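You operate a simulated robot arm through the tools that you are given. There is no shell and no other tool. Be economical: measure what you need, move in short steps, check, and stop when the job is done.

Carry out the task below with a simulated two-armed robot. There is one attempt and no reset: what you move stays moved.

Task
Take the rag from the top of the side table and lay it out flat on the top of the kitting bench.

Only the result counts: the job must be done as asked and must still hold three seconds after the hand-in. Knocking over, shifting, dropping, spilling or breaking anything else fails it.

Robot
Two 7-joint arms with two-finger parallel grippers on one trunk, on a base that drives. Base frame: it is fixed to the floor where the robot stands at the start and does not move with it; the origin is under the middle of the robot, x ahead of it, y to its left, z up; the surface under the hand at the start is at about z = 0.74. Units: m, rad, N and s.
The left shoulder is at the start at [0.07, 0.163, 0.995], the right one opposite. With the tool pointing down near the work surface each hand reaches from about 0.38 to 0.88 m from the robot's upright axis, wherever it stands, measured 20 degrees to its own side. Places, roughly: top of the kitting bench [-1.1, -1, 0.8]. Payload 3.43 kg a hand.
The TCP of each hand is the grasp point between the finger pads, 0.034 m short of the fingertips. In the tool frame z runs along the fingers and y along their closing line. Largest opening 0.128 m; finger width 0.024, thickness 0.012; the body of the gripper, 0.048 by 0.13 m, starts 0.096 m behind the TCP.
Orientation is told as [roll, pitch, yaw] about the base's x, y, z axes, in that order, counted from this pose: with the fingers straight down and closing along the base's y, the tool's x points along the base's -x, its y along +y and its z along -z.

Tools
- The arms move only by the tool jog_arm. It takes "left_deltas", "right_deltas" or both (then of equal length, played together; a hand with none holds still); each is a list of rows, each a list of 6 numbers: the shift along the tool's x, y, z in m, then the turn, a rotation vector about the tool's x, y, z in rad. In form: [[dx, dy, dz, wx, wy, wz], ...]. A call has 1 to 10 rows; each row is the pose to reach, as a shift and turn from the pose commanded when the call began, along the tool's axes at that moment. "left_grip" and "right_grip" are, for a hand that has rows, the opening, from 0 (shut) to 1 (fully open), set as the call begins (left out, the last holds). A row lasts 0.2 s, in which the tool goes at most 0.05 m and 0.15 rad; a call with a longer step from one row to the next is refused whole, and so is a gripper value outside its range. Where a pose cannot be reached the arm comes as near as it can. A force on the tool above 40 N (or 10 N above the force at the start of the call, whichever is more), or a blocked arm, ends the call early, and 0.2 s more pass. Each finger travels about 0.153 m/s and halts on what it meets, pressing with about 34 N; the grip force reading is that of the motor and also rises with nothing between the fingers. The clock runs only during rows and for 0.2 s after the last one: add rows that repeat a pose to give the fingers time. The reply holds the time, the measured pose of the TCP, the force on the tool along the base axes, the opening and the grip force, in the units named above and with some noise, with the torque about the TCP (base axes, N m) and any sound that the robot's microphone picked up, and new pictures: "views" is both (left out), scene, wrist or none (wrist: the cameras of the hands that moved).
- Cameras (640 x 400 px; columns grow to the right, rows downward): "scene" is now at [0.1265, -0.0217, 1.2044]; the picture's right is [-0.25, -0.97, 0.00], its down [-0.71, 0.18, -0.68] and it looks along [0.66, -0.17, -0.73] (base axes); focal length 214 px, centre (320, 200). "left" rides on the left gripper at [0.076, 0.011, -0.16] in its tool frame; the picture's right is [-0.15, 0.99, 0.00], its down [-0.88, -0.13, -0.46] and it looks along [-0.45, -0.07, 0.89] (tool axes); focal length 234 px, centre (320, 200). "right" rides on the right gripper at [0.076, -0.011, -0.16] in its tool frame; the picture's right is [0.15, 0.99, 0.00], its down [-0.88, 0.13, -0.46] and it looks along [-0.45, 0.07, 0.89] (tool axes); focal length 234 px, centre (320, 200).
- raise_lower(by): slides the trunk up (or, below 0, down) by that many m; the arms and the scene camera ride with it, the base frame stays. It gives what a move gives, with no picture.
- drive_base(legs): drives the robot by 1 to 6 legs, each [ahead, left, turn to the left] in m, m and rad, along the robot's own axes; the way and the turn of a leg run together, so that a leg with both is an arc; at most 1.5 m and 3.142 rad a leg. The arms and the cameras ride along, it lands a little off, and it stops where it bumps. It gives what a move gives, and a new picture of the scene camera.
- turn_head(pan, tilt): turns the head with the scene camera to pan (to the left, within 1.501 rad either way) and tilt (down, from -0.506 to 1.204), counted from straight ahead of the robot. It gives what a move gives, and a new picture of the scene camera.
- locate(camera, pixels): for up to 12 pixels [column, row] of the newest picture of that camera ("zoom" is the newest enlarged one), the place [x, y, z] in the base frame of the surface seen there, good to about 0.003 m. It takes no simulated time.
- enlarge(camera, box): a new picture of the part [left, top, right, bottom] of that camera's present view, enlarged. It takes no simulated time.
- hand_in(): hands the job in; it is judged then, once.

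Keep the steps short. Do not move on a guess: measure, check each grasp and each placing, and mend mistakes. In all there are 80 turns and 260 pictures (those below and enlarged ones count). Leave the grippers open and the arms clear of the work at the hand-in unless told otherwise, and finish with a single line.

The tools are called after "Request:" as name(argument=value, ...) on one line, values as JSON. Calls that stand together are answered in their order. jog_arm: Moves the arms, as the interface text tells. Its arguments: {"type":"object","properties":{"left_deltas":{"type":"array","items":{"type":"array","items":{"type":"number"}}},"left_grip":{"type":"number"},"right_deltas":{"type":"array","items":{"type":"array","items":{"type":"number"}}},"right_grip":{"type":"number"},"views":{"type":"string","enum":["both","scene","wrist","none"]}},"required":[]} The other tools are called the same way: raise_lower (by) slides the trunk up or down; drive_base (legs) drives the base; turn_head (pan, tilt) turns the head that bears the scene camera; locate (camera, pixels) gives the place of the surface under pixels of a picture; enlarge (camera, box) takes an enlarged picture of a part of a camera's view; hand_in () hands the job in.

At the start:

```text
clock: 0.0
left_ee_pos: [0.4947, 0.3888, 0.9622]
left_orientation: [0.0, 0.0, 0.001]
left_ft_force: [0.2, 0.5, 0.5]
left_wrist_torque: [-0.01, -0.02, -0.02]
left_finger_gap: 0.1281
left_finger_force: 0.1
right_ee_pos: [0.4351, -0.0711, 0.9696]
right_orientation: [-0.001, 0.001, -0.002]
right_ft_force: [0.6, -0.3, 0.1]
right_wrist_torque: [0.0, -0.04, 0.01]
right_finger_gap: 0.1281
right_finger_force: 0.0
trunk travel left (down, up): [-0.475, 0.465]
robot x, y, heading: [0.0006, -0.0021, 0.002]
head pan, tilt: [-0.25, 0.819]
```

scene: 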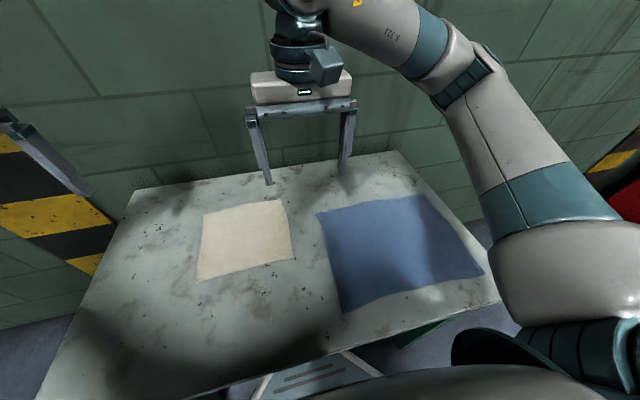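
right: 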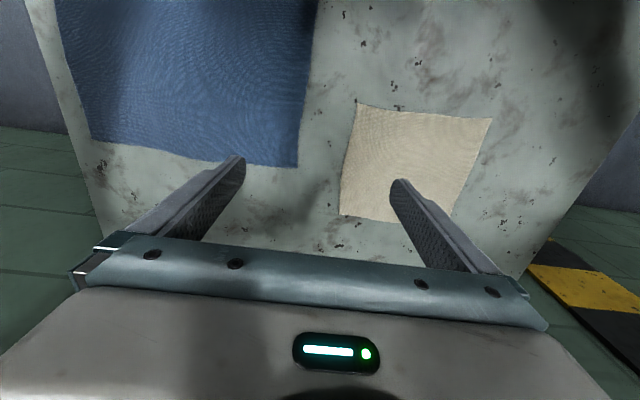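
left: 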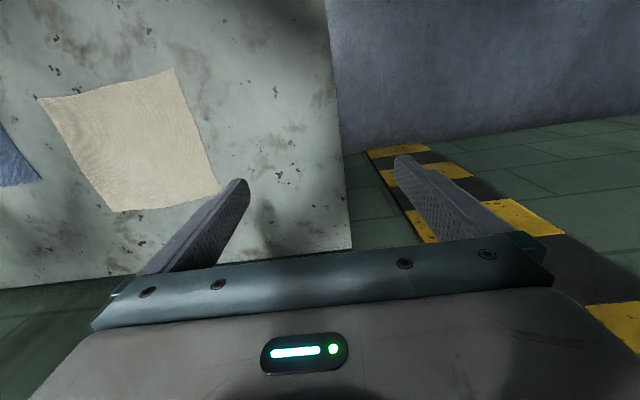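

I see two cloths on the table ahead: a small beige one and a larger blue one. I'll measure their corners and enlarge the view to tell which is the rag.

Request:
locate(camera="scene", pixels=[[204, 214], [282, 200], [294, 257], [199, 280], [318, 214], [425, 196], [482, 272], [345, 311], [135, 192], [395, 153], [495, 298], [45, 395]])

Request:
enlarge(camera="scene", box=[180, 160, 500, 360])

Request:
turn_head(pan=-1.5, tilt=0.5)

```text
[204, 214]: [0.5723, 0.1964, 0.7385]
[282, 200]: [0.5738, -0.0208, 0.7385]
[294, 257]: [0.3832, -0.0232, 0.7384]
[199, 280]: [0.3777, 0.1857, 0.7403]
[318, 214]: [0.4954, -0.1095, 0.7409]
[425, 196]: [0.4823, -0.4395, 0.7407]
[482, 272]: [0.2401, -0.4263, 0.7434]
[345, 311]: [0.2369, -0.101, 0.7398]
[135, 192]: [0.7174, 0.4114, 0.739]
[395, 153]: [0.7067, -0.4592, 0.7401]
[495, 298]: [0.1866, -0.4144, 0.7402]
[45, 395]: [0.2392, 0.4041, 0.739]
```

```text
2.00 times, centred on (340, 260) of scene
```

zoom: 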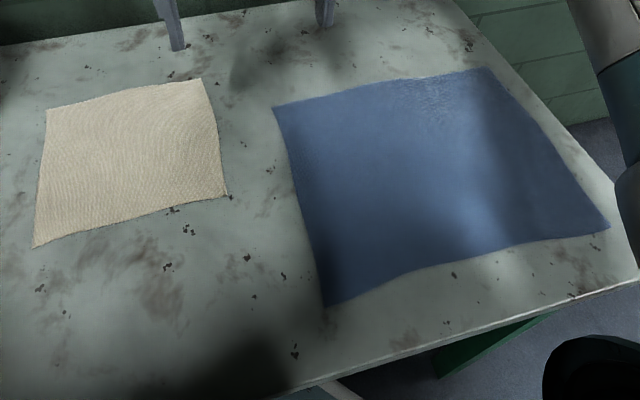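

```text
clock: 1.4
left_ee_pos: [0.4942, 0.3891, 0.9627]
left_orientation: [0.001, 0.001, 0.003]
left_ft_force: [0.1, -0.3, -0.9]
left_wrist_torque: [0.0, 0.0, -0.02]
left_finger_gap: 0.128
left_finger_force: 0.1
right_ee_pos: [0.4353, -0.0719, 0.9699]
right_orientation: [0.001, 0.0, -0.002]
right_ft_force: [-0.4, 0.2, 0.1]
right_wrist_torque: [0.0, 0.0, 0.02]
right_finger_gap: 0.1281
right_finger_force: 0.0
trunk travel left (down, up): [-0.475, 0.465]
robot x, y, heading: [0.0012, 0.0005, 0.001]
head pan, tilt: [-1.499, 0.499]
```

scene: 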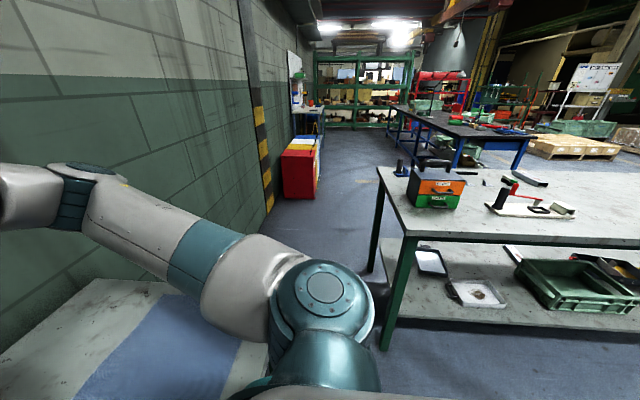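

The kitting bench lies to the right, with a toolbox and other items on it. I'll look left for other tables or cloths, and zoom in on the bench.

Request:
enlarge(camera="scene", box=[360, 80, 640, 255])

Request:
locate(camera="scene", pixels=[[405, 230], [380, 168], [630, 241], [436, 205], [500, 212], [570, 215], [620, 190], [540, 180], [590, 225], [480, 228]])

Request:
turn_head(pan=1.5, tilt=0.5)

```text
2.29 times, centred on (500, 168) of scene
```

zoom: 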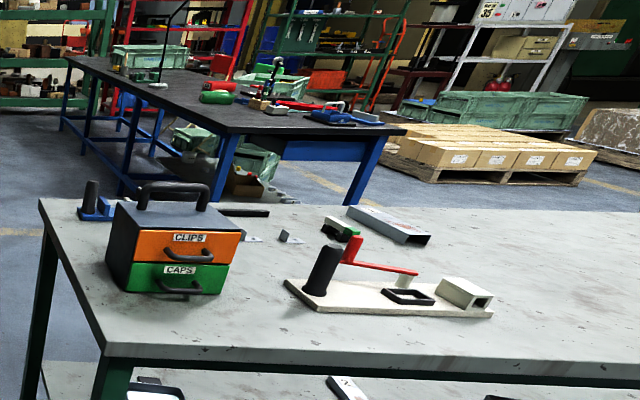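

```text
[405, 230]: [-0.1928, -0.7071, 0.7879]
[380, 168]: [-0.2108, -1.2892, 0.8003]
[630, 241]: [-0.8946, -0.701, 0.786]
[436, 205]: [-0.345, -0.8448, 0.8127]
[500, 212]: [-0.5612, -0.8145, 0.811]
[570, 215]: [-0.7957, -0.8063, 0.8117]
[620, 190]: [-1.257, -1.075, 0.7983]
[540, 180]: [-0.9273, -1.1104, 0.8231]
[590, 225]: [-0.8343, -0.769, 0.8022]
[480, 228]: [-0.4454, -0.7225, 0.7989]
```

```text
clock: 4.0
left_ee_pos: [0.4936, 0.3894, 0.9623]
left_orientation: [0.001, -0.001, 0.002]
left_ft_force: [-0.6, 0.4, -0.5]
left_wrist_torque: [0.01, 0.02, -0.01]
left_finger_gap: 0.1276
left_finger_force: 0.0
right_ee_pos: [0.4349, -0.0706, 0.9709]
right_orientation: [0.0, 0.003, -0.001]
right_ft_force: [0.1, 0.0, 0.5]
right_wrist_torque: [0.0, 0.0, -0.04]
right_finger_gap: 0.128
right_finger_force: 0.0
trunk travel left (down, up): [-0.475, 0.465]
robot x, y, heading: [-0.0028, -0.0018, -0.002]
head pan, tilt: [1.499, 0.499]
```

scene: 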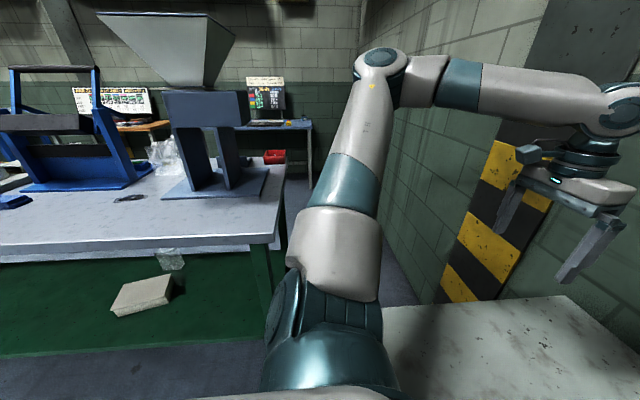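

The table in front must be the side table. I'll take a closer look at both cloths with the right wrist camera.

Request:
enlarge(camera="right", box=[40, 0, 320, 175])

Request:
enlarge(camera="right", box=[300, 80, 540, 230])

Request:
turn_head(pan=0, tilt=0.9)

```text
2.29 times, centred on (180, 88) of right
```

zoom: 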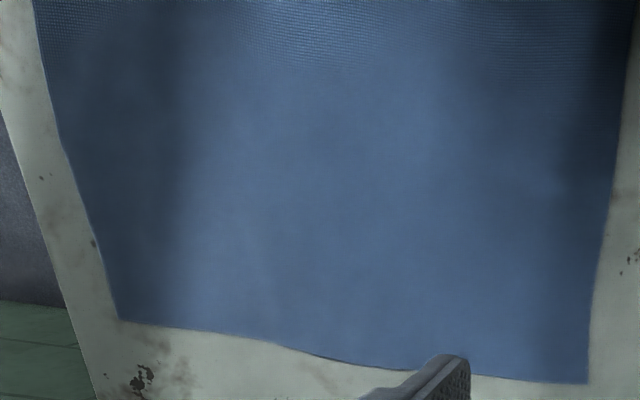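

```text
2.67 times, centred on (420, 155) of right
```

zoom: 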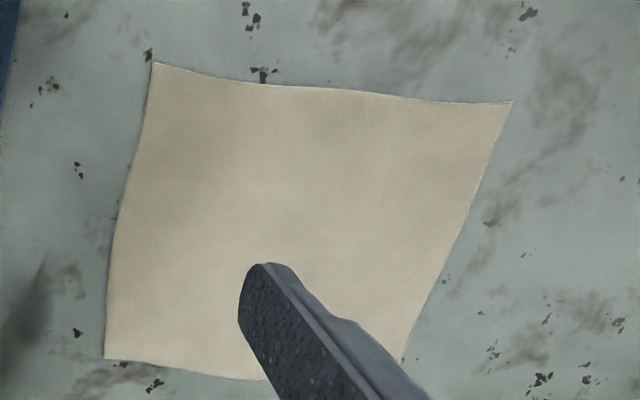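

```text
clock: 5.6
left_ee_pos: [0.4945, 0.3901, 0.9618]
left_orientation: [0.0, 0.0, 0.003]
left_ft_force: [0.6, -0.4, -0.2]
left_wrist_torque: [-0.01, 0.0, 0.01]
left_finger_gap: 0.1281
left_finger_force: 0.0
right_ee_pos: [0.4351, -0.0722, 0.97]
right_orientation: [-0.001, 0.002, -0.002]
right_ft_force: [-0.4, 0.8, -1.0]
right_wrist_torque: [0.01, -0.03, 0.01]
right_finger_gap: 0.1282
right_finger_force: 0.2
trunk travel left (down, up): [-0.475, 0.465]
robot x, y, heading: [0.0007, 0.0004, -0.0]
head pan, tilt: [0.0, 0.901]
```

scene: 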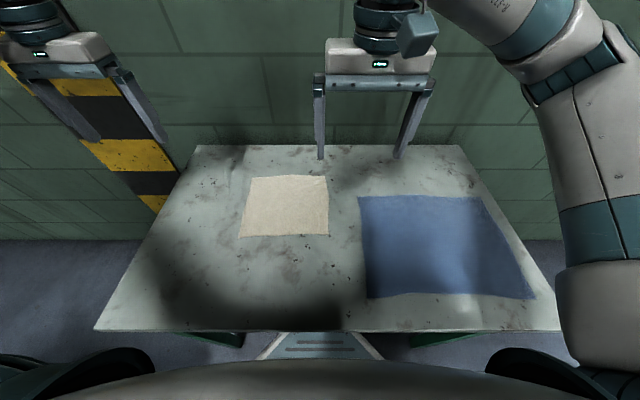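

I take the small beige cloth, about 0.2 × 0.2 m, as the rag. The larger blue one looks like a towel. My plan is to pinch its two far corners, (0.572, 0.196) and (0.574, −0.021), one with each hand. First I'll bring both hands above them with partly opened grippers.

Request:
jog_arm(left_deltas=[[-0.01, -0.038, 0.02, 0, 0, 0], [-0.02, -0.076, 0.045, 0, 0, 0], [-0.03, -0.114, 0.07, 0, 0, 0], [-0.04, -0.152, 0.095, 0, 0, 0], [-0.05, -0.19, 0.12, 0, 0, 0], [-0.06, -0.229, 0.142, 0, 0, 0], [-0.06, -0.229, 0.142, 0, 0, 0]], right_deltas=[[-0.02, 0.014, 0.025, 0, 0, 0], [-0.04, 0.028, 0.05, 0, 0, 0], [-0.06, 0.042, 0.075, 0, 0, 0], [-0.08, 0.056, 0.1, 0, 0, 0], [-0.1, 0.07, 0.125, 0, 0, 0], [-0.12, 0.083, 0.15, 0, 0, 0], [-0.12, 0.083, 0.15, 0, 0, 0]], left_grip=0.35, right_grip=0.35)

```text
clock: 7.2
left_ee_pos: [0.5536, 0.1617, 0.8228]
left_orientation: [0.0, -0.002, 0.002]
left_ft_force: [-0.9, 0.1, -0.4]
left_wrist_torque: [-0.01, -0.03, -0.01]
left_finger_gap: 0.0448
left_finger_force: 0.1
right_ee_pos: [0.5552, 0.0115, 0.8212]
right_orientation: [-0.001, 0.0, 0.0]
right_ft_force: [-0.3, -0.4, 0.1]
right_wrist_torque: [-0.01, -0.02, -0.01]
right_finger_gap: 0.0448
right_finger_force: 0.0
trunk travel left (down, up): [-0.475, 0.465]
robot x, y, heading: [0.003, -0.0017, 0.002]
head pan, tilt: [0.0, 0.901]
```

scene: 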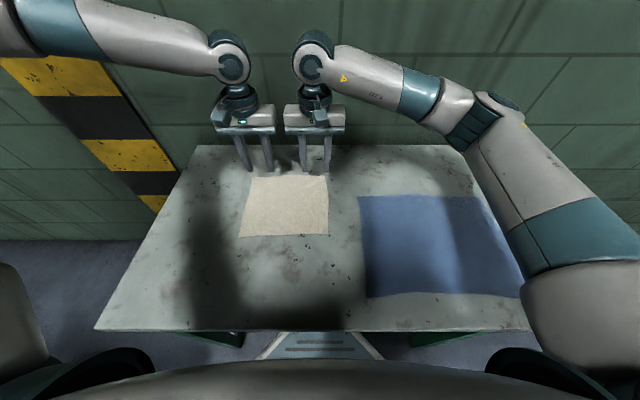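
right: 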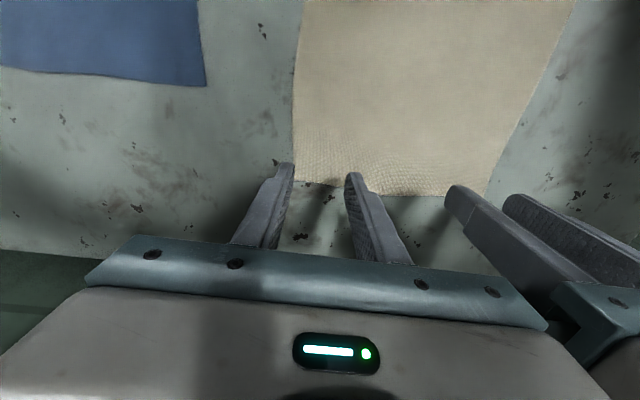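
left: 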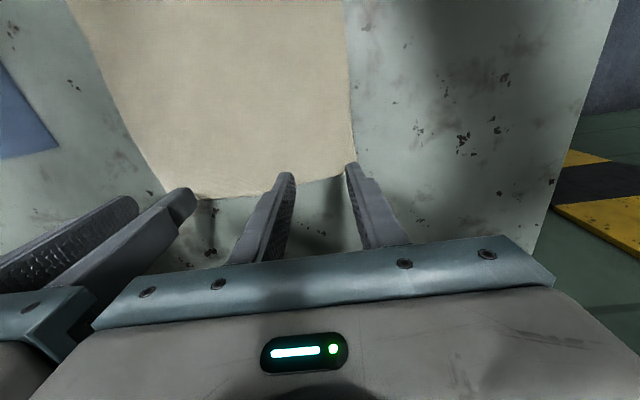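

Both hands are over the far edge. I'll measure the corners precisely in the wrist pictures.

Request:
locate(camera="right", pixels=[[297, 177], [330, 182], [400, 193], [480, 192], [400, 120]])

Request:
locate(camera="left", pixels=[[346, 160], [330, 176], [250, 193], [205, 196], [250, 120]])

```text
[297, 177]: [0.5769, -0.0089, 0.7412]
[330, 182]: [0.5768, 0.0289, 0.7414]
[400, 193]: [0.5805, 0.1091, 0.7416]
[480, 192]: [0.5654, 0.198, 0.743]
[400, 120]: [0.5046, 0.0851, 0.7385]
```

```text
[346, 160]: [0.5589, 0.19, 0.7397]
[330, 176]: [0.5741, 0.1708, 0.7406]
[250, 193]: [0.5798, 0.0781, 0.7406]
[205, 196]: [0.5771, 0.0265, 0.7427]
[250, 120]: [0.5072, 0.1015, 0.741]
```

The corners match the hand positions. I'll lower both hands so the fingertips just touch the cloth (TCP about 0.774), stepping down gently.

Request:
jog_arm(left_deltas=[[0, 0, 0.025, 0, 0, 0], [0, 0, 0.042, 0, 0, 0], [0, 0, 0.048, 0, 0, 0], [0, 0, 0.051, 0, 0, 0]], right_deltas=[[0, 0, 0.025, 0, 0, 0], [0, 0, 0.041, 0, 0, 0], [0, 0, 0.047, 0, 0, 0], [0, 0, 0.05, 0, 0, 0]], views="wrist")

```text
clock: 8.2
left_ee_pos: [0.5526, 0.1647, 0.7748]
left_orientation: [-0.005, -0.009, 0.002]
left_ft_force: [4.7, -0.9, 24.1]
left_wrist_torque: [0.66, -0.08, -0.14]
left_finger_gap: 0.0441
left_finger_force: 0.0
left hand out of reach, approached as far as the arm can: row 2, 3, 4
right_ee_pos: [0.5546, 0.0111, 0.7757]
right_orientation: [0.005, -0.005, -0.004]
right_ft_force: [5.1, 1.0, 25.6]
right_wrist_torque: [-0.54, -0.12, 0.1]
right_finger_gap: 0.0449
right_finger_force: 0.1
trunk travel left (down, up): [-0.475, 0.465]
robot x, y, heading: [-0.0, -0.0018, -0.002]
head pan, tilt: [0.0, 0.901]
```

right: 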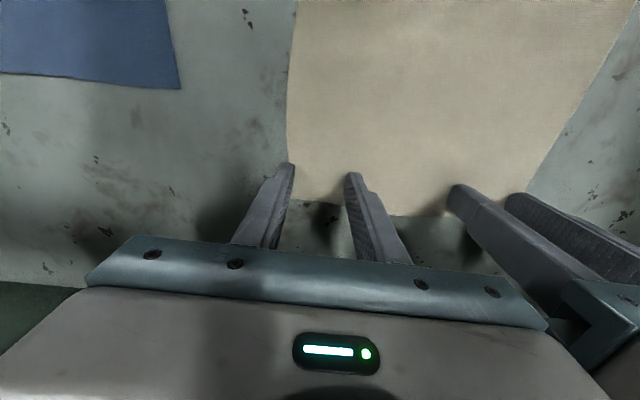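
left: 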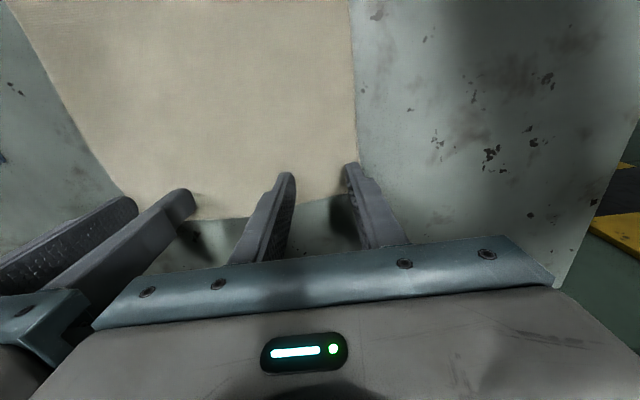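

Both hands press the cloth with about 25 N. Now I'll close both grippers in place to gather a fold.

Request:
jog_arm(left_deltas=[[0, 0, 0, 0, 0, 0], [0, 0, 0, 0, 0, 0], [0, 0, 0, 0, 0, 0], [0, 0, 0, 0, 0, 0]], right_deltas=[[0, 0, 0, 0, 0, 0], [0, 0, 0, 0, 0, 0], [0, 0, 0, 0, 0, 0], [0, 0, 0, 0, 0, 0]], left_grip=0, right_grip=0)

```text
clock: 9.4
left_ee_pos: [0.5523, 0.1617, 0.7756]
left_orientation: [-0.008, -0.013, 0.0]
left_ft_force: [0.3, -6.7, 18.2]
left_wrist_torque: [-0.03, 0.12, 0.03]
left_finger_gap: 0.0015
left_finger_force: 34.1
right_ee_pos: [0.5537, 0.0134, 0.7753]
right_orientation: [0.011, -0.006, 0.0]
right_ft_force: [-2.0, 7.9, 17.6]
right_wrist_torque: [0.2, 0.08, 0.01]
right_finger_gap: 0.0017
right_finger_force: 34.2
trunk travel left (down, up): [-0.475, 0.465]
robot x, y, heading: [-0.0017, -0.001, -0.002]
head pan, tilt: [0.0, 0.901]
stopped in row 4 (right hand): the force on the tool passed its limit at 40 N (the readings are from after the stop); the commanded pose is now the measured one
```

scene: 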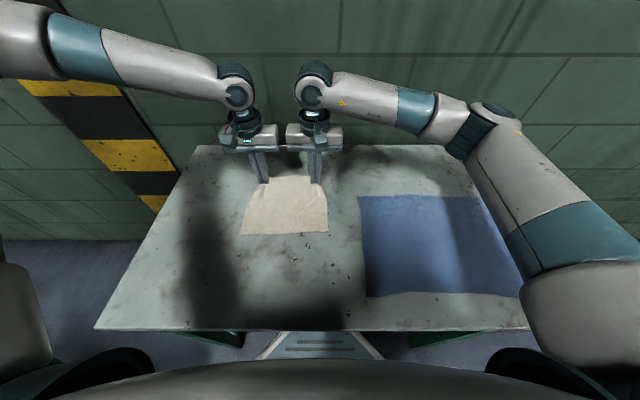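
right: 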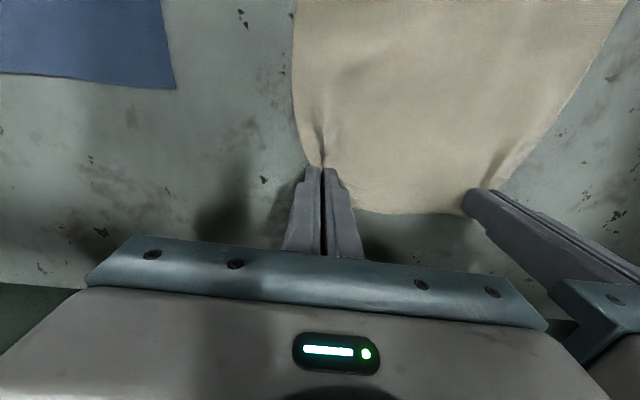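
left: 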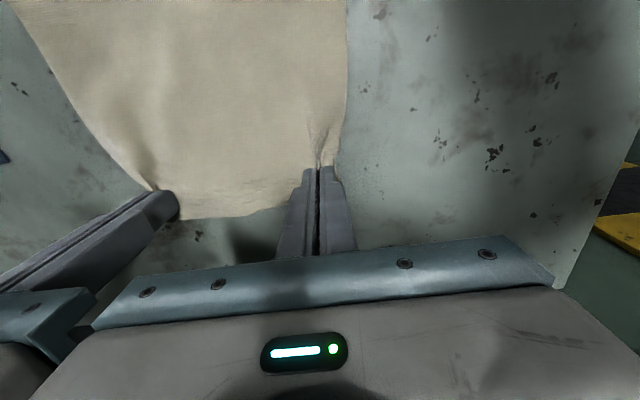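

Both hands hold a fold: the gaps are 1.5–1.7 mm and folds show at each tip. Next I'll lift slowly straight up by 0.10 m and check.

Request:
jog_arm(left_deltas=[[0, 0, -0.01, 0, 0, 0], [0, 0, -0.025, 0, 0, 0], [0, 0, -0.045, 0, 0, 0], [0, 0, -0.07, 0, 0, 0], [0, 0, -0.1, 0, 0, 0]], right_deltas=[[0, 0, -0.01, 0, 0, 0], [0, 0, -0.025, 0, 0, 0], [0, 0, -0.045, 0, 0, 0], [0, 0, -0.07, 0, 0, 0], [0, 0, -0.1, 0, 0, 0]])

```text
clock: 10.6
left_ee_pos: [0.5528, 0.1627, 0.8693]
left_orientation: [-0.006, -0.005, 0.002]
left_ft_force: [-0.3, -10.4, 0.2]
left_wrist_torque: [-0.37, -0.02, 0.02]
left_finger_gap: 0.0019
left_finger_force: 34.0
right_ee_pos: [0.556, 0.012, 0.872]
right_orientation: [0.005, 0.001, -0.001]
right_ft_force: [-0.3, 11.1, -0.7]
right_wrist_torque: [0.37, -0.02, 0.03]
right_finger_gap: 0.0019
right_finger_force: 33.2
trunk travel left (down, up): [-0.475, 0.465]
robot x, y, heading: [0.0004, -0.0001, 0.005]
head pan, tilt: [0.0, 0.901]
```

scene: 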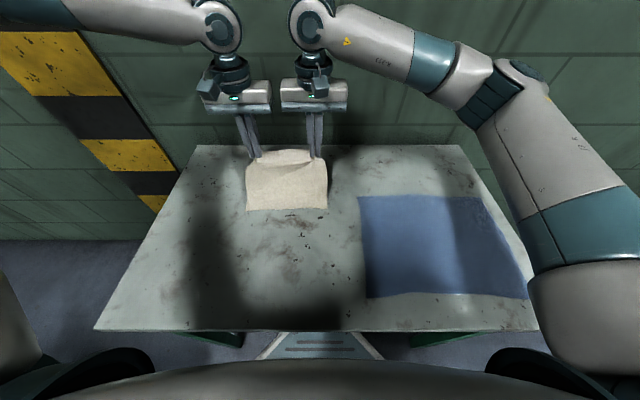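
right: 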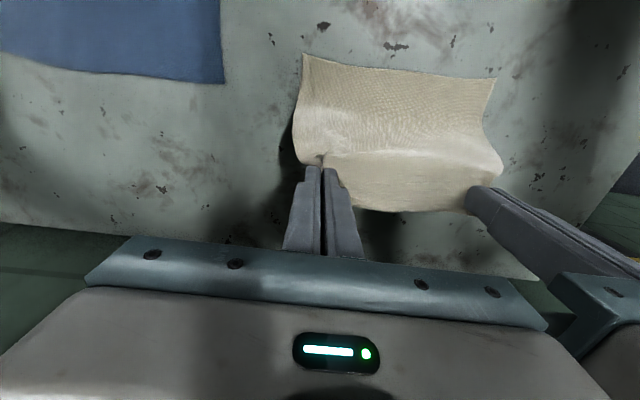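
left: 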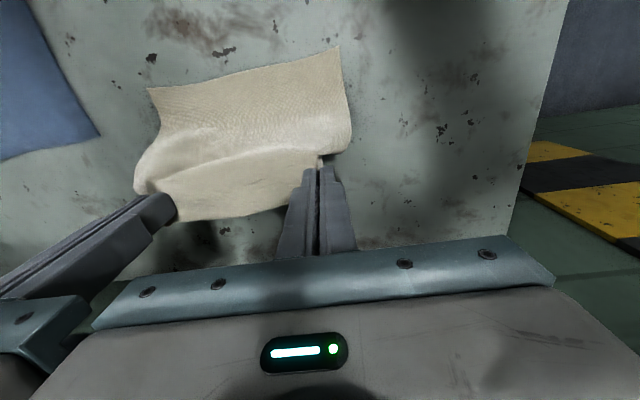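

The rag is held by both corners and hangs between the hands, stretched with about 10 N. I'll ease the tension by bringing the hands 2.5 mm closer each, then raise the trunk.

Request:
jog_arm(left_deltas=[[0, -0.003, -0.005, 0, 0, 0], [0, -0.003, -0.005, 0, 0, 0]], right_deltas=[[0, 0.003, -0.005, 0, 0, 0], [0, 0.003, -0.005, 0, 0, 0]], views="none")

Request:
raise_lower(by=0.22)

Request:
turn_head(pan=-1.5, tilt=0.6)

```text
clock: 11.2
left_ee_pos: [0.555, 0.1594, 0.8752]
left_orientation: [-0.005, -0.005, 0.003]
left_ft_force: [0.2, -0.8, 0.4]
left_wrist_torque: [-0.02, 0.02, -0.01]
left_finger_gap: 0.002
left_finger_force: 34.0
right_ee_pos: [0.557, 0.0139, 0.8759]
right_orientation: [0.005, 0.001, 0.0]
right_ft_force: [0.2, 1.1, -0.3]
right_wrist_torque: [0.02, 0.0, -0.02]
right_finger_gap: 0.0021
right_finger_force: 33.6
trunk travel left (down, up): [-0.475, 0.465]
robot x, y, heading: [0.0022, -0.0009, 0.001]
head pan, tilt: [0.0, 0.901]
```

```text
clock: 13.6
left_ee_pos: [0.5542, 0.1592, 1.0956]
left_orientation: [-0.007, -0.006, 0.0]
left_ft_force: [0.6, -0.5, -1.0]
left_wrist_torque: [0.03, -0.01, 0.04]
left_finger_gap: 0.0017
left_finger_force: 34.2
right_ee_pos: [0.5559, 0.0167, 1.096]
right_orientation: [0.005, -0.002, 0.0]
right_ft_force: [0.2, 1.0, -0.3]
right_wrist_torque: [-0.03, 0.03, -0.01]
right_finger_gap: 0.0018
right_finger_force: 33.9
trunk travel left (down, up): [-0.695, 0.245]
robot x, y, heading: [-0.0006, -0.0021, -0.001]
head pan, tilt: [0.0, 0.901]
```

```text
clock: 15.2
left_ee_pos: [0.5547, 0.1589, 1.096]
left_orientation: [-0.006, -0.007, -0.002]
left_ft_force: [-1.4, 0.7, 0.2]
left_wrist_torque: [0.0, 0.01, 0.04]
left_finger_gap: 0.0018
left_finger_force: 33.8
right_ee_pos: [0.5551, 0.0162, 1.0971]
right_orientation: [0.004, 0.0, -0.001]
right_ft_force: [-0.2, -0.5, -0.1]
right_wrist_torque: [0.03, -0.01, 0.0]
right_finger_gap: 0.0019
right_finger_force: 34.0
trunk travel left (down, up): [-0.695, 0.245]
robot x, y, heading: [0.0002, -0.0031, 0.001]
head pan, tilt: [-1.499, 0.6]
```

scene: 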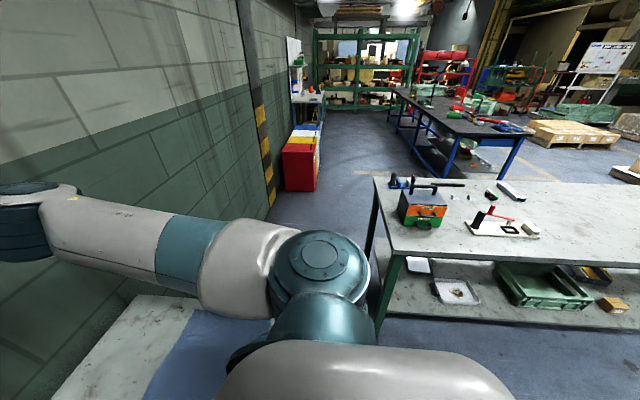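

The tension has eased and the rag is now well above the table. I'll reverse 0.6 m straight back and check the surroundings.

Request:
drive_base(legs=[[-0.6, 0, 0]])

Request:
turn_head(pan=1.5, tilt=0.6)

Request:
locate(camera="scene", pixels=[[40, 260], [160, 255], [270, 240], [20, 390], [200, 370]])

```text
clock: 18.5
left_ee_pos: [-0.0393, 0.1565, 1.0963]
left_orientation: [-0.007, -0.005, -0.012]
left_ft_force: [0.0, -0.7, 0.5]
left_wrist_torque: [0.01, 0.04, 0.0]
left_finger_gap: 0.002
left_finger_force: 34.2
right_ee_pos: [-0.0377, 0.0123, 1.0971]
right_orientation: [0.006, -0.001, -0.012]
right_ft_force: [-0.2, -0.4, 0.1]
right_wrist_torque: [0.03, 0.0, 0.02]
right_finger_gap: 0.002
right_finger_force: 33.7
trunk travel left (down, up): [-0.695, 0.245]
robot x, y, heading: [-0.5949, 0.0079, -0.012]
head pan, tilt: [-1.499, 0.6]
```

scene: 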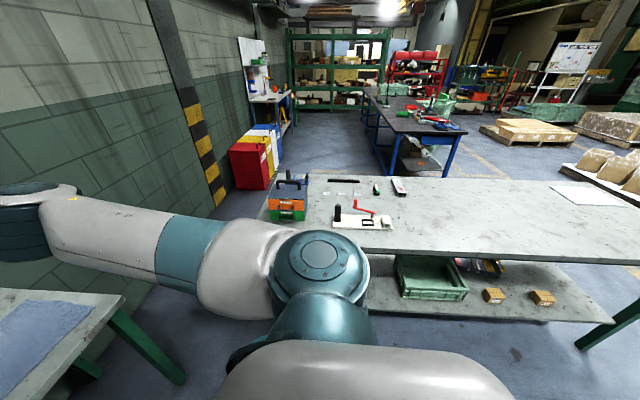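

```text
clock: 21.1
left_ee_pos: [-0.0378, 0.1565, 1.0963]
left_orientation: [-0.007, -0.005, -0.01]
left_ft_force: [-0.1, -0.6, -0.1]
left_wrist_torque: [0.0, 0.02, 0.02]
left_finger_gap: 0.0018
left_finger_force: 34.1
right_ee_pos: [-0.0383, 0.012, 1.0967]
right_orientation: [0.005, 0.0, -0.013]
right_ft_force: [-0.2, -0.5, -0.5]
right_wrist_torque: [0.0, 0.0, -0.02]
right_finger_gap: 0.0019
right_finger_force: 33.5
trunk travel left (down, up): [-0.695, 0.245]
robot x, y, heading: [-0.5917, 0.004, -0.011]
head pan, tilt: [1.499, 0.6]
```

scene: 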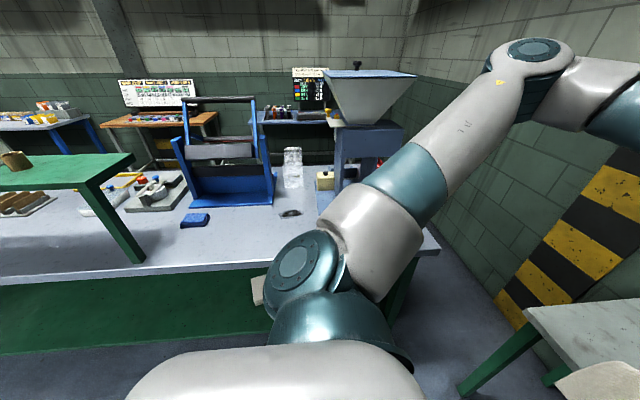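

```text
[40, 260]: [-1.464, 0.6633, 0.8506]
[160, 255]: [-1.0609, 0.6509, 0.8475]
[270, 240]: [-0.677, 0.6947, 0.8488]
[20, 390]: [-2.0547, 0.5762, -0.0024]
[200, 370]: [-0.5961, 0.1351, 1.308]
```

The corridor is clear: the bench edge is at y≈−0.70 and the other table starts at y≈+0.65. I'll reverse to about x=−1.25, then turn right to face the bench, and look.

Request:
drive_base(legs=[[-0.65, 0, 0], [0, 0, -1.56]])

Request:
turn_head(pan=0, tilt=0.6)

```text
clock: 28.5
left_ee_pos: [-1.0736, -0.5396, 1.0958]
left_orientation: [-0.008, -0.005, -1.558]
left_ft_force: [0.1, -0.2, -0.9]
left_wrist_torque: [0.03, 0.01, 0.04]
left_finger_gap: 0.002
left_finger_force: 33.7
right_ee_pos: [-1.2173, -0.5432, 1.0969]
right_orientation: [0.005, 0.001, -1.558]
right_ft_force: [0.0, -0.2, 0.4]
right_wrist_torque: [0.02, -0.03, 0.04]
right_finger_gap: 0.0019
right_finger_force: 34.4
trunk travel left (down, up): [-0.695, 0.245]
robot x, y, heading: [-1.2427, 0.0142, -1.554]
head pan, tilt: [1.499, 0.6]
```

scene: 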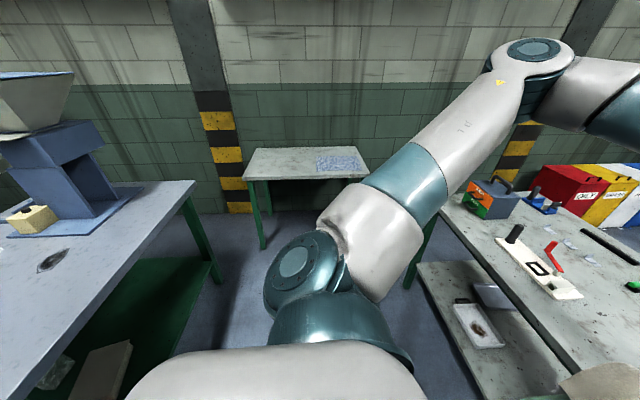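

```text
clock: 30.1
left_ee_pos: [-1.073, -0.5394, 1.0949]
left_orientation: [-0.006, -0.005, -1.558]
left_ft_force: [-0.8, -0.4, -0.9]
left_wrist_torque: [0.0, -0.02, 0.05]
left_finger_gap: 0.0016
left_finger_force: 33.9
right_ee_pos: [-1.2174, -0.5423, 1.0972]
right_orientation: [0.005, 0.0, -1.559]
right_ft_force: [-0.5, 0.7, -0.5]
right_wrist_torque: [0.0, -0.02, 0.06]
right_finger_gap: 0.0019
right_finger_force: 34.1
trunk travel left (down, up): [-0.695, 0.245]
robot x, y, heading: [-1.2406, 0.0111, -1.559]
head pan, tilt: [0.0, 0.6]
```

scene: 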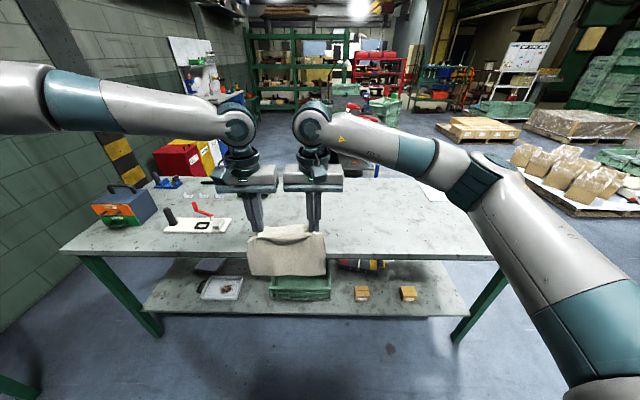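

The rag hangs cleanly. I'll measure the board, the bench surface, the paper at the right and the front edges of the bench and its lower shelf.

Request:
locate(camera="scene", pixels=[[229, 232], [228, 219], [350, 240], [400, 250], [420, 215], [428, 190], [455, 198], [260, 276], [318, 275], [250, 228], [300, 312], [370, 205]])

Request:
enlarge(camera="scene", box=[130, 160, 498, 330])

```text
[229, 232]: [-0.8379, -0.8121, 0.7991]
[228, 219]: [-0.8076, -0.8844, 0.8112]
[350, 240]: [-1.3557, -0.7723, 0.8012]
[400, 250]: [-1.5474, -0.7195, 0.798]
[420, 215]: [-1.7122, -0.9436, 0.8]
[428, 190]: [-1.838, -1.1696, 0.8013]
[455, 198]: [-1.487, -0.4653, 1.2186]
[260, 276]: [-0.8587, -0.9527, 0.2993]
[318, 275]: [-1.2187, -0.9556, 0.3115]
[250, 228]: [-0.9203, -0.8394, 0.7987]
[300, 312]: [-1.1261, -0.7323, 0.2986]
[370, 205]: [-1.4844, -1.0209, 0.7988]
```

```text
1.74 times, centred on (314, 245) of scene
```

zoom: 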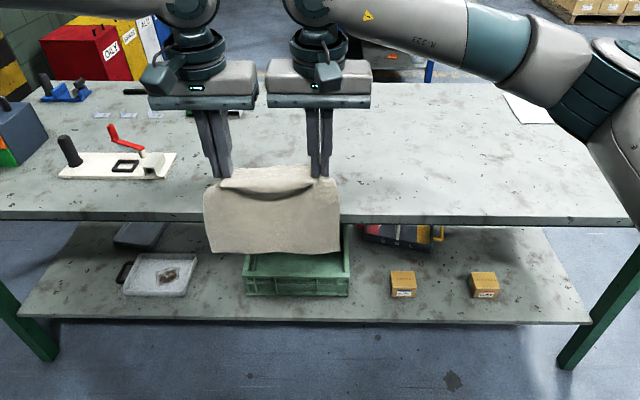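

The bench top is at z≈0.799, and the area around x −1.0…−1.6 is free. I'll check the rag's lower edge height before driving it over the bench.

Request:
locate(camera="scene", pixels=[[255, 270], [288, 272], [320, 270], [250, 238], [325, 236], [285, 250]])

Request:
raise_lower(by=0.05)

Request:
drive_base(legs=[[0, -0.17, -0.012], [0.35, 0, 0]])

```text
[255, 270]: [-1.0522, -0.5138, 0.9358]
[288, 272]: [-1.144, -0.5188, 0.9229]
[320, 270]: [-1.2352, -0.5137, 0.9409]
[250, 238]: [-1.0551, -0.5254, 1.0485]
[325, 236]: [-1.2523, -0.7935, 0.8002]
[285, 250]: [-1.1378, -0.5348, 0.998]
```

```text
clock: 31.0
left_ee_pos: [-1.0738, -0.5405, 1.1459]
left_orientation: [-0.007, -0.004, -1.556]
left_ft_force: [-0.9, -0.7, 0.8]
left_wrist_torque: [0.0, 0.01, 0.02]
left_finger_gap: 0.0018
left_finger_force: 33.7
right_ee_pos: [-1.2174, -0.5431, 1.1463]
right_orientation: [0.005, 0.0, -1.558]
right_ft_force: [0.1, 0.0, 0.1]
right_wrist_torque: [0.01, -0.03, 0.03]
right_finger_gap: 0.0019
right_finger_force: 34.1
trunk travel left (down, up): [-0.745, 0.195]
robot x, y, heading: [-1.2413, 0.0116, -1.553]
head pan, tilt: [0.0, 0.6]
```

```text
clock: 34.3
left_ee_pos: [-1.2507, -0.8883, 1.1474]
left_orientation: [-0.007, -0.003, -1.573]
left_ft_force: [-0.5, -0.1, -0.7]
left_wrist_torque: [-0.02, -0.03, 0.0]
left_finger_gap: 0.0017
left_finger_force: 34.1
right_ee_pos: [-1.3957, -0.8907, 1.1482]
right_orientation: [0.006, 0.0, -1.575]
right_ft_force: [0.1, -0.1, -0.7]
right_wrist_torque: [0.02, 0.02, 0.01]
right_finger_gap: 0.0016
right_finger_force: 33.9
trunk travel left (down, up): [-0.745, 0.195]
robot x, y, heading: [-1.4088, -0.3373, -1.576]
head pan, tilt: [0.0, 0.6]
```

scene: 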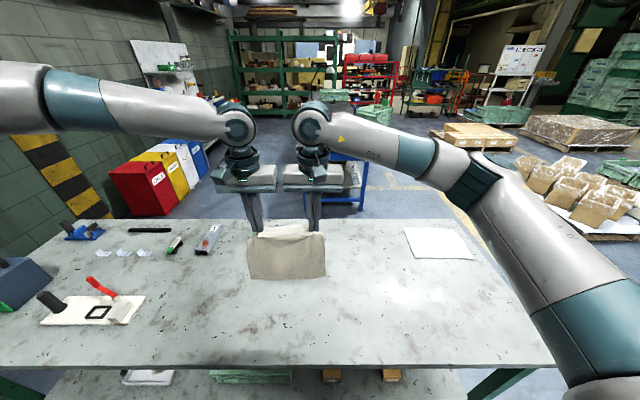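

The rag's bottom edge is about 0.17 m below the TCP and leans a little toward the robot. So I'll touch its bottom edge down first, then move the hands away from the robot while lowering. To stay in reach I'll raise the hands 0.08 and then lower the trunk 0.24.

Request:
jog_arm(left_deltas=[[0, 0, -0.03, 0, 0, 0], [0, 0, -0.06, 0, 0, 0], [0, 0, -0.08, 0, 0, 0]], right_deltas=[[0, 0, -0.03, 0, 0, 0], [0, 0, -0.06, 0, 0, 0], [0, 0, -0.08, 0, 0, 0]], views="none")

Request:
raise_lower(by=-0.24)

Request:
turn_head(pan=0, tilt=0.8)

```text
clock: 35.1
left_ee_pos: [-1.2507, -0.8897, 1.2261]
left_orientation: [-0.008, -0.003, -1.574]
left_ft_force: [-0.2, -0.5, -0.1]
left_wrist_torque: [0.0, -0.03, 0.04]
left_finger_gap: 0.0016
left_finger_force: 34.2
right_ee_pos: [-1.3946, -0.8902, 1.2267]
right_orientation: [0.004, 0.002, -1.575]
right_ft_force: [-0.6, 0.3, -0.5]
right_wrist_torque: [0.01, 0.04, 0.02]
right_finger_gap: 0.0019
right_finger_force: 33.8
trunk travel left (down, up): [-0.745, 0.195]
robot x, y, heading: [-1.4093, -0.3339, -1.575]
head pan, tilt: [0.0, 0.6]
```

```text
clock: 37.6
left_ee_pos: [-1.2506, -0.8886, 0.9876]
left_orientation: [-0.008, -0.006, -1.575]
left_ft_force: [0.2, -0.3, -0.2]
left_wrist_torque: [0.01, 0.03, 0.01]
left_finger_gap: 0.0014
left_finger_force: 33.5
right_ee_pos: [-1.3948, -0.889, 0.9877]
right_orientation: [0.005, 0.001, -1.575]
right_ft_force: [1.0, 0.0, 0.0]
right_wrist_torque: [0.02, -0.02, 0.06]
right_finger_gap: 0.0018
right_finger_force: 34.1
trunk travel left (down, up): [-0.505, 0.435]
robot x, y, heading: [-1.4088, -0.3343, -1.573]
head pan, tilt: [0.0, 0.6]
```

```text
clock: 38.4
left_ee_pos: [-1.2503, -0.8898, 0.9868]
left_orientation: [-0.007, -0.006, -1.573]
left_ft_force: [-0.3, 0.4, 0.7]
left_wrist_torque: [-0.01, 0.02, 0.03]
left_finger_gap: 0.0018
left_finger_force: 34.0
right_ee_pos: [-1.3954, -0.89, 0.9883]
right_orientation: [0.004, 0.001, -1.575]
right_ft_force: [0.4, 0.2, 0.2]
right_wrist_torque: [0.0, 0.03, 0.01]
right_finger_gap: 0.0021
right_finger_force: 34.5
trunk travel left (down, up): [-0.505, 0.435]
robot x, y, heading: [-1.4108, -0.3344, -1.576]
head pan, tilt: [0.0, 0.799]
```

scene: 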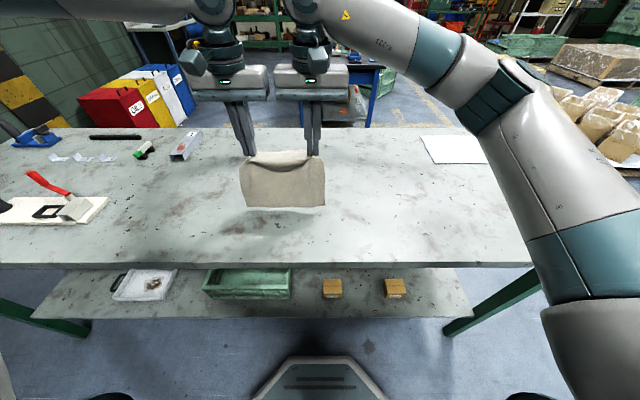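

The bottom edge hangs about 2 cm above the bench. First half of the laying: touch down, then sweep the hands away from the robot while lowering.

Request:
jog_arm(left_deltas=[[0, 0, 0.02, 0, 0, 0], [0, 0, 0.025, 0, 0, 0], [-0.03, 0, 0.03, 0, 0, 0], [-0.06, 0, 0.035, 0, 0, 0], [-0.09, 0, 0.045, 0, 0, 0], [-0.11, 0, 0.065, 0, 0, 0]], right_deltas=[[0, 0, 0.02, 0, 0, 0], [0, 0, 0.025, 0, 0, 0], [-0.03, 0, 0.03, 0, 0, 0], [-0.06, 0, 0.035, 0, 0, 0], [-0.09, 0, 0.045, 0, 0, 0], [-0.11, 0, 0.065, 0, 0, 0]])

```text
clock: 39.7
left_ee_pos: [-1.2329, -0.9705, 0.9325]
left_orientation: [-0.025, -0.013, -1.582]
left_ft_force: [-16.5, -3.5, -0.5]
left_wrist_torque: [-0.1, 0.62, 0.08]
left_finger_gap: 0.0017
left_finger_force: 33.8
left hand out of reach, approached as far as the arm can: row 4, 5, 6
right_ee_pos: [-1.3845, -0.9882, 0.933]
right_orientation: [0.02, -0.001, -1.56]
right_ft_force: [17.7, 3.4, 0.4]
right_wrist_torque: [0.07, -0.61, 0.09]
right_finger_gap: 0.0018
right_finger_force: 34.0
trunk travel left (down, up): [-0.505, 0.435]
robot x, y, heading: [-1.4072, -0.3346, -1.57]
head pan, tilt: [0.0, 0.799]
stopped in row 6 (left hand): the force on the tool passed its limit at 44 N (the readings are from after the stop); the commanded pose is now the measured one
```

scene: 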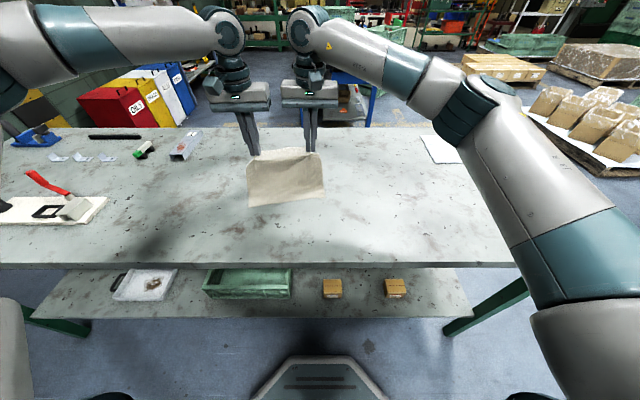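
right: 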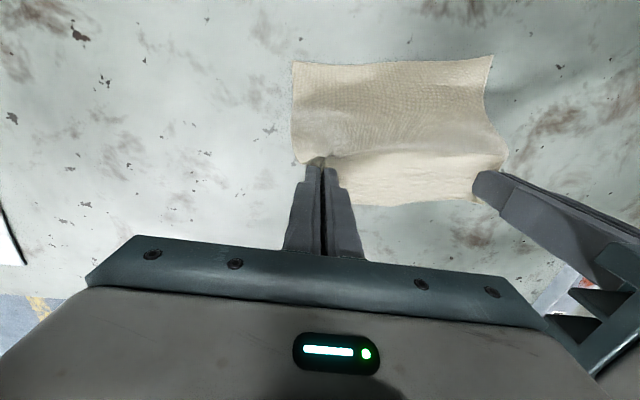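
left: 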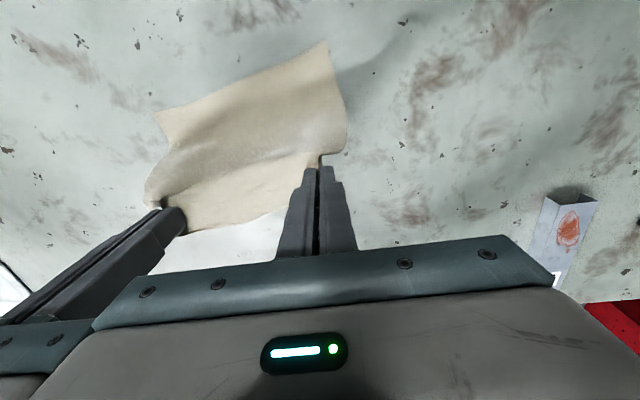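

The left arm met its reach limit at y≈−0.97 and pulled the rag sideways with about 17 N. I'll draw the left hand in and bring the right hand level with it. From there I'll use the base for the forward motion and the trunk for lowering.

Request:
jog_arm(left_deltas=[[0.003, -0.007, 0, 0, 0, 0], [0.003, -0.007, 0, 0, 0, 0]], right_deltas=[[0.015, 0, 0, 0, 0, 0], [0.015, 0, 0, 0, 0, 0]], views="scene")

```text
clock: 40.3
left_ee_pos: [-1.2357, -0.9633, 0.9319]
left_orientation: [-0.023, -0.012, -1.578]
left_ft_force: [-18.4, -2.0, -0.3]
left_wrist_torque: [-0.05, 0.64, 0.09]
left_finger_gap: 0.0017
left_finger_force: 34.0
left hand out of reach, approached as far as the arm can: row 1, 2
right_ee_pos: [-1.3873, -0.9738, 0.9313]
right_orientation: [0.017, 0.001, -1.563]
right_ft_force: [17.6, 2.1, 0.0]
right_wrist_torque: [0.1, -0.59, 0.09]
right_finger_gap: 0.0018
right_finger_force: 34.3
trunk travel left (down, up): [-0.505, 0.435]
robot x, y, heading: [-1.4079, -0.3349, -1.578]
head pan, tilt: [0.0, 0.799]
```

scene: 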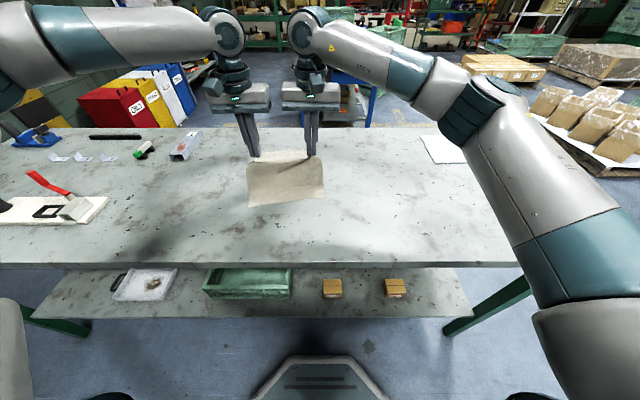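

The left arm is still against its limit. I'll bring both hands back to the pose they handled well, with a slightly smaller gap, and measure how far the base front reaches (the grey plate near pixel (320, 360)).

Request:
jog_arm(left_deltas=[[0.02, -0.002, -0.012, 0, 0, 0], [0.04, -0.004, -0.025, 0, 0, 0], [0.07, -0.007, -0.04, 0, 0, 0], [0.07, -0.007, -0.04, 0, 0, 0]], right_deltas=[[0.02, 0, -0.012, 0, 0, 0], [0.045, 0, -0.025, 0, 0, 0], [0.075, 0, -0.04, 0, 0, 0], [0.075, 0, -0.04, 0, 0, 0]], views="scene")

Request:
locate(camera="scene", pixels=[[320, 359], [290, 360], [350, 362], [320, 390], [250, 318], [250, 268], [300, 240]])

```text
clock: 41.3
left_ee_pos: [-1.24, -0.8938, 0.9697]
left_orientation: [-0.02, -0.007, -1.577]
left_ft_force: [-10.5, -2.1, -0.2]
left_wrist_torque: [-0.04, 0.38, 0.09]
left_finger_gap: 0.0017
left_finger_force: 34.5
right_ee_pos: [-1.3901, -0.9005, 0.9703]
right_orientation: [0.015, 0.002, -1.566]
right_ft_force: [11.8, 1.4, -0.1]
right_wrist_torque: [0.04, -0.34, 0.08]
right_finger_gap: 0.0018
right_finger_force: 33.8
trunk travel left (down, up): [-0.505, 0.435]
robot x, y, heading: [-1.4089, -0.3338, -1.573]
head pan, tilt: [0.0, 0.799]
```

scene: 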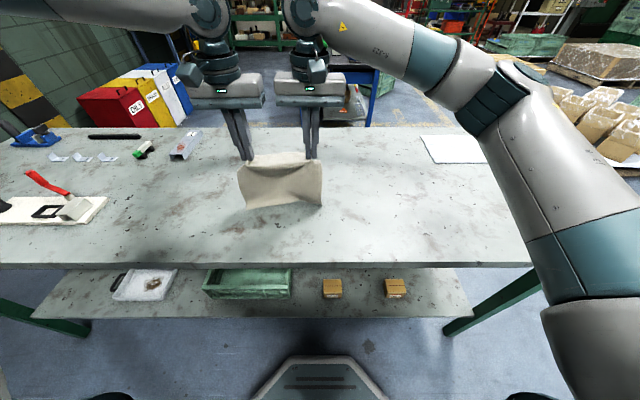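

```text
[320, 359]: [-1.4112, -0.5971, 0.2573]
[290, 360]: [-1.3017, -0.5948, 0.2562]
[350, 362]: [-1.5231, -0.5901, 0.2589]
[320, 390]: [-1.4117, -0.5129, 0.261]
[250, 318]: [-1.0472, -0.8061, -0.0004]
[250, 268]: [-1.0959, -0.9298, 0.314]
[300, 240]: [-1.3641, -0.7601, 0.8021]
```

The base front is at y≈−0.60 and the shelf starts at ≈−0.73, so the base may go forward about 0.09 m from here. I'll ease the tension, lift slightly and reverse 0.06 m. After that I'll lay the rag with base-forward and trunk-down steps.

Request:
jog_arm(left_deltas=[[0, -0.004, 0, 0.015, 0, 0], [0, -0.004, 0, 0.015, 0, 0]], right_deltas=[[0.007, 0.003, 0, -0.01, 0, 0], [0.007, 0.003, 0, -0.01, 0, 0]], views="none")

Request:
raise_lower(by=0.03)

Request:
drive_base(legs=[[-0.06, 0, 0]])

```text
clock: 41.9
left_ee_pos: [-1.2438, -0.8932, 0.9706]
left_orientation: [-0.032, -0.011, -1.576]
left_ft_force: [-0.5, 0.2, 0.3]
left_wrist_torque: [-0.01, 0.0, -0.01]
left_finger_gap: 0.0016
left_finger_force: 33.9
right_ee_pos: [-1.3868, -0.8927, 0.9715]
right_orientation: [0.027, -0.001, -1.566]
right_ft_force: [-0.6, 0.2, -0.2]
right_wrist_torque: [-0.01, 0.03, 0.0]
right_finger_gap: 0.0021
right_finger_force: 33.6
trunk travel left (down, up): [-0.505, 0.435]
robot x, y, heading: [-1.4107, -0.3344, -1.571]
head pan, tilt: [0.0, 0.799]
```

```text
clock: 42.6
left_ee_pos: [-1.2442, -0.8935, 1.0005]
left_orientation: [-0.036, -0.011, -1.577]
left_ft_force: [0.0, 0.1, -0.4]
left_wrist_torque: [0.02, 0.02, 0.03]
left_finger_gap: 0.0017
left_finger_force: 33.7
right_ee_pos: [-1.3857, -0.8928, 1.0021]
right_orientation: [0.026, -0.001, -1.563]
right_ft_force: [-0.5, -0.5, 0.9]
right_wrist_torque: [0.01, 0.01, 0.04]
right_finger_gap: 0.002
right_finger_force: 33.9
trunk travel left (down, up): [-0.535, 0.405]
robot x, y, heading: [-1.411, -0.3339, -1.577]
head pan, tilt: [0.0, 0.799]
```

```text
clock: 43.6
left_ee_pos: [-1.2447, -0.8313, 1.0009]
left_orientation: [-0.035, -0.011, -1.58]
left_ft_force: [0.7, 0.5, 0.3]
left_wrist_torque: [-0.02, -0.01, 0.01]
left_finger_gap: 0.0018
left_finger_force: 34.3
right_ee_pos: [-1.3867, -0.8312, 1.0018]
right_orientation: [0.027, 0.0, -1.567]
right_ft_force: [0.3, -0.2, 0.2]
right_wrist_torque: [-0.05, 0.0, 0.03]
right_finger_gap: 0.0018
right_finger_force: 34.0
trunk travel left (down, up): [-0.535, 0.405]
robot x, y, heading: [-1.4057, -0.2738, -1.574]
head pan, tilt: [0.0, 0.799]
```

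scene: 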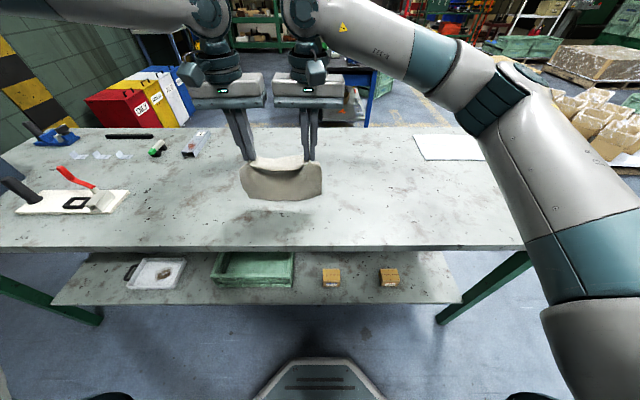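

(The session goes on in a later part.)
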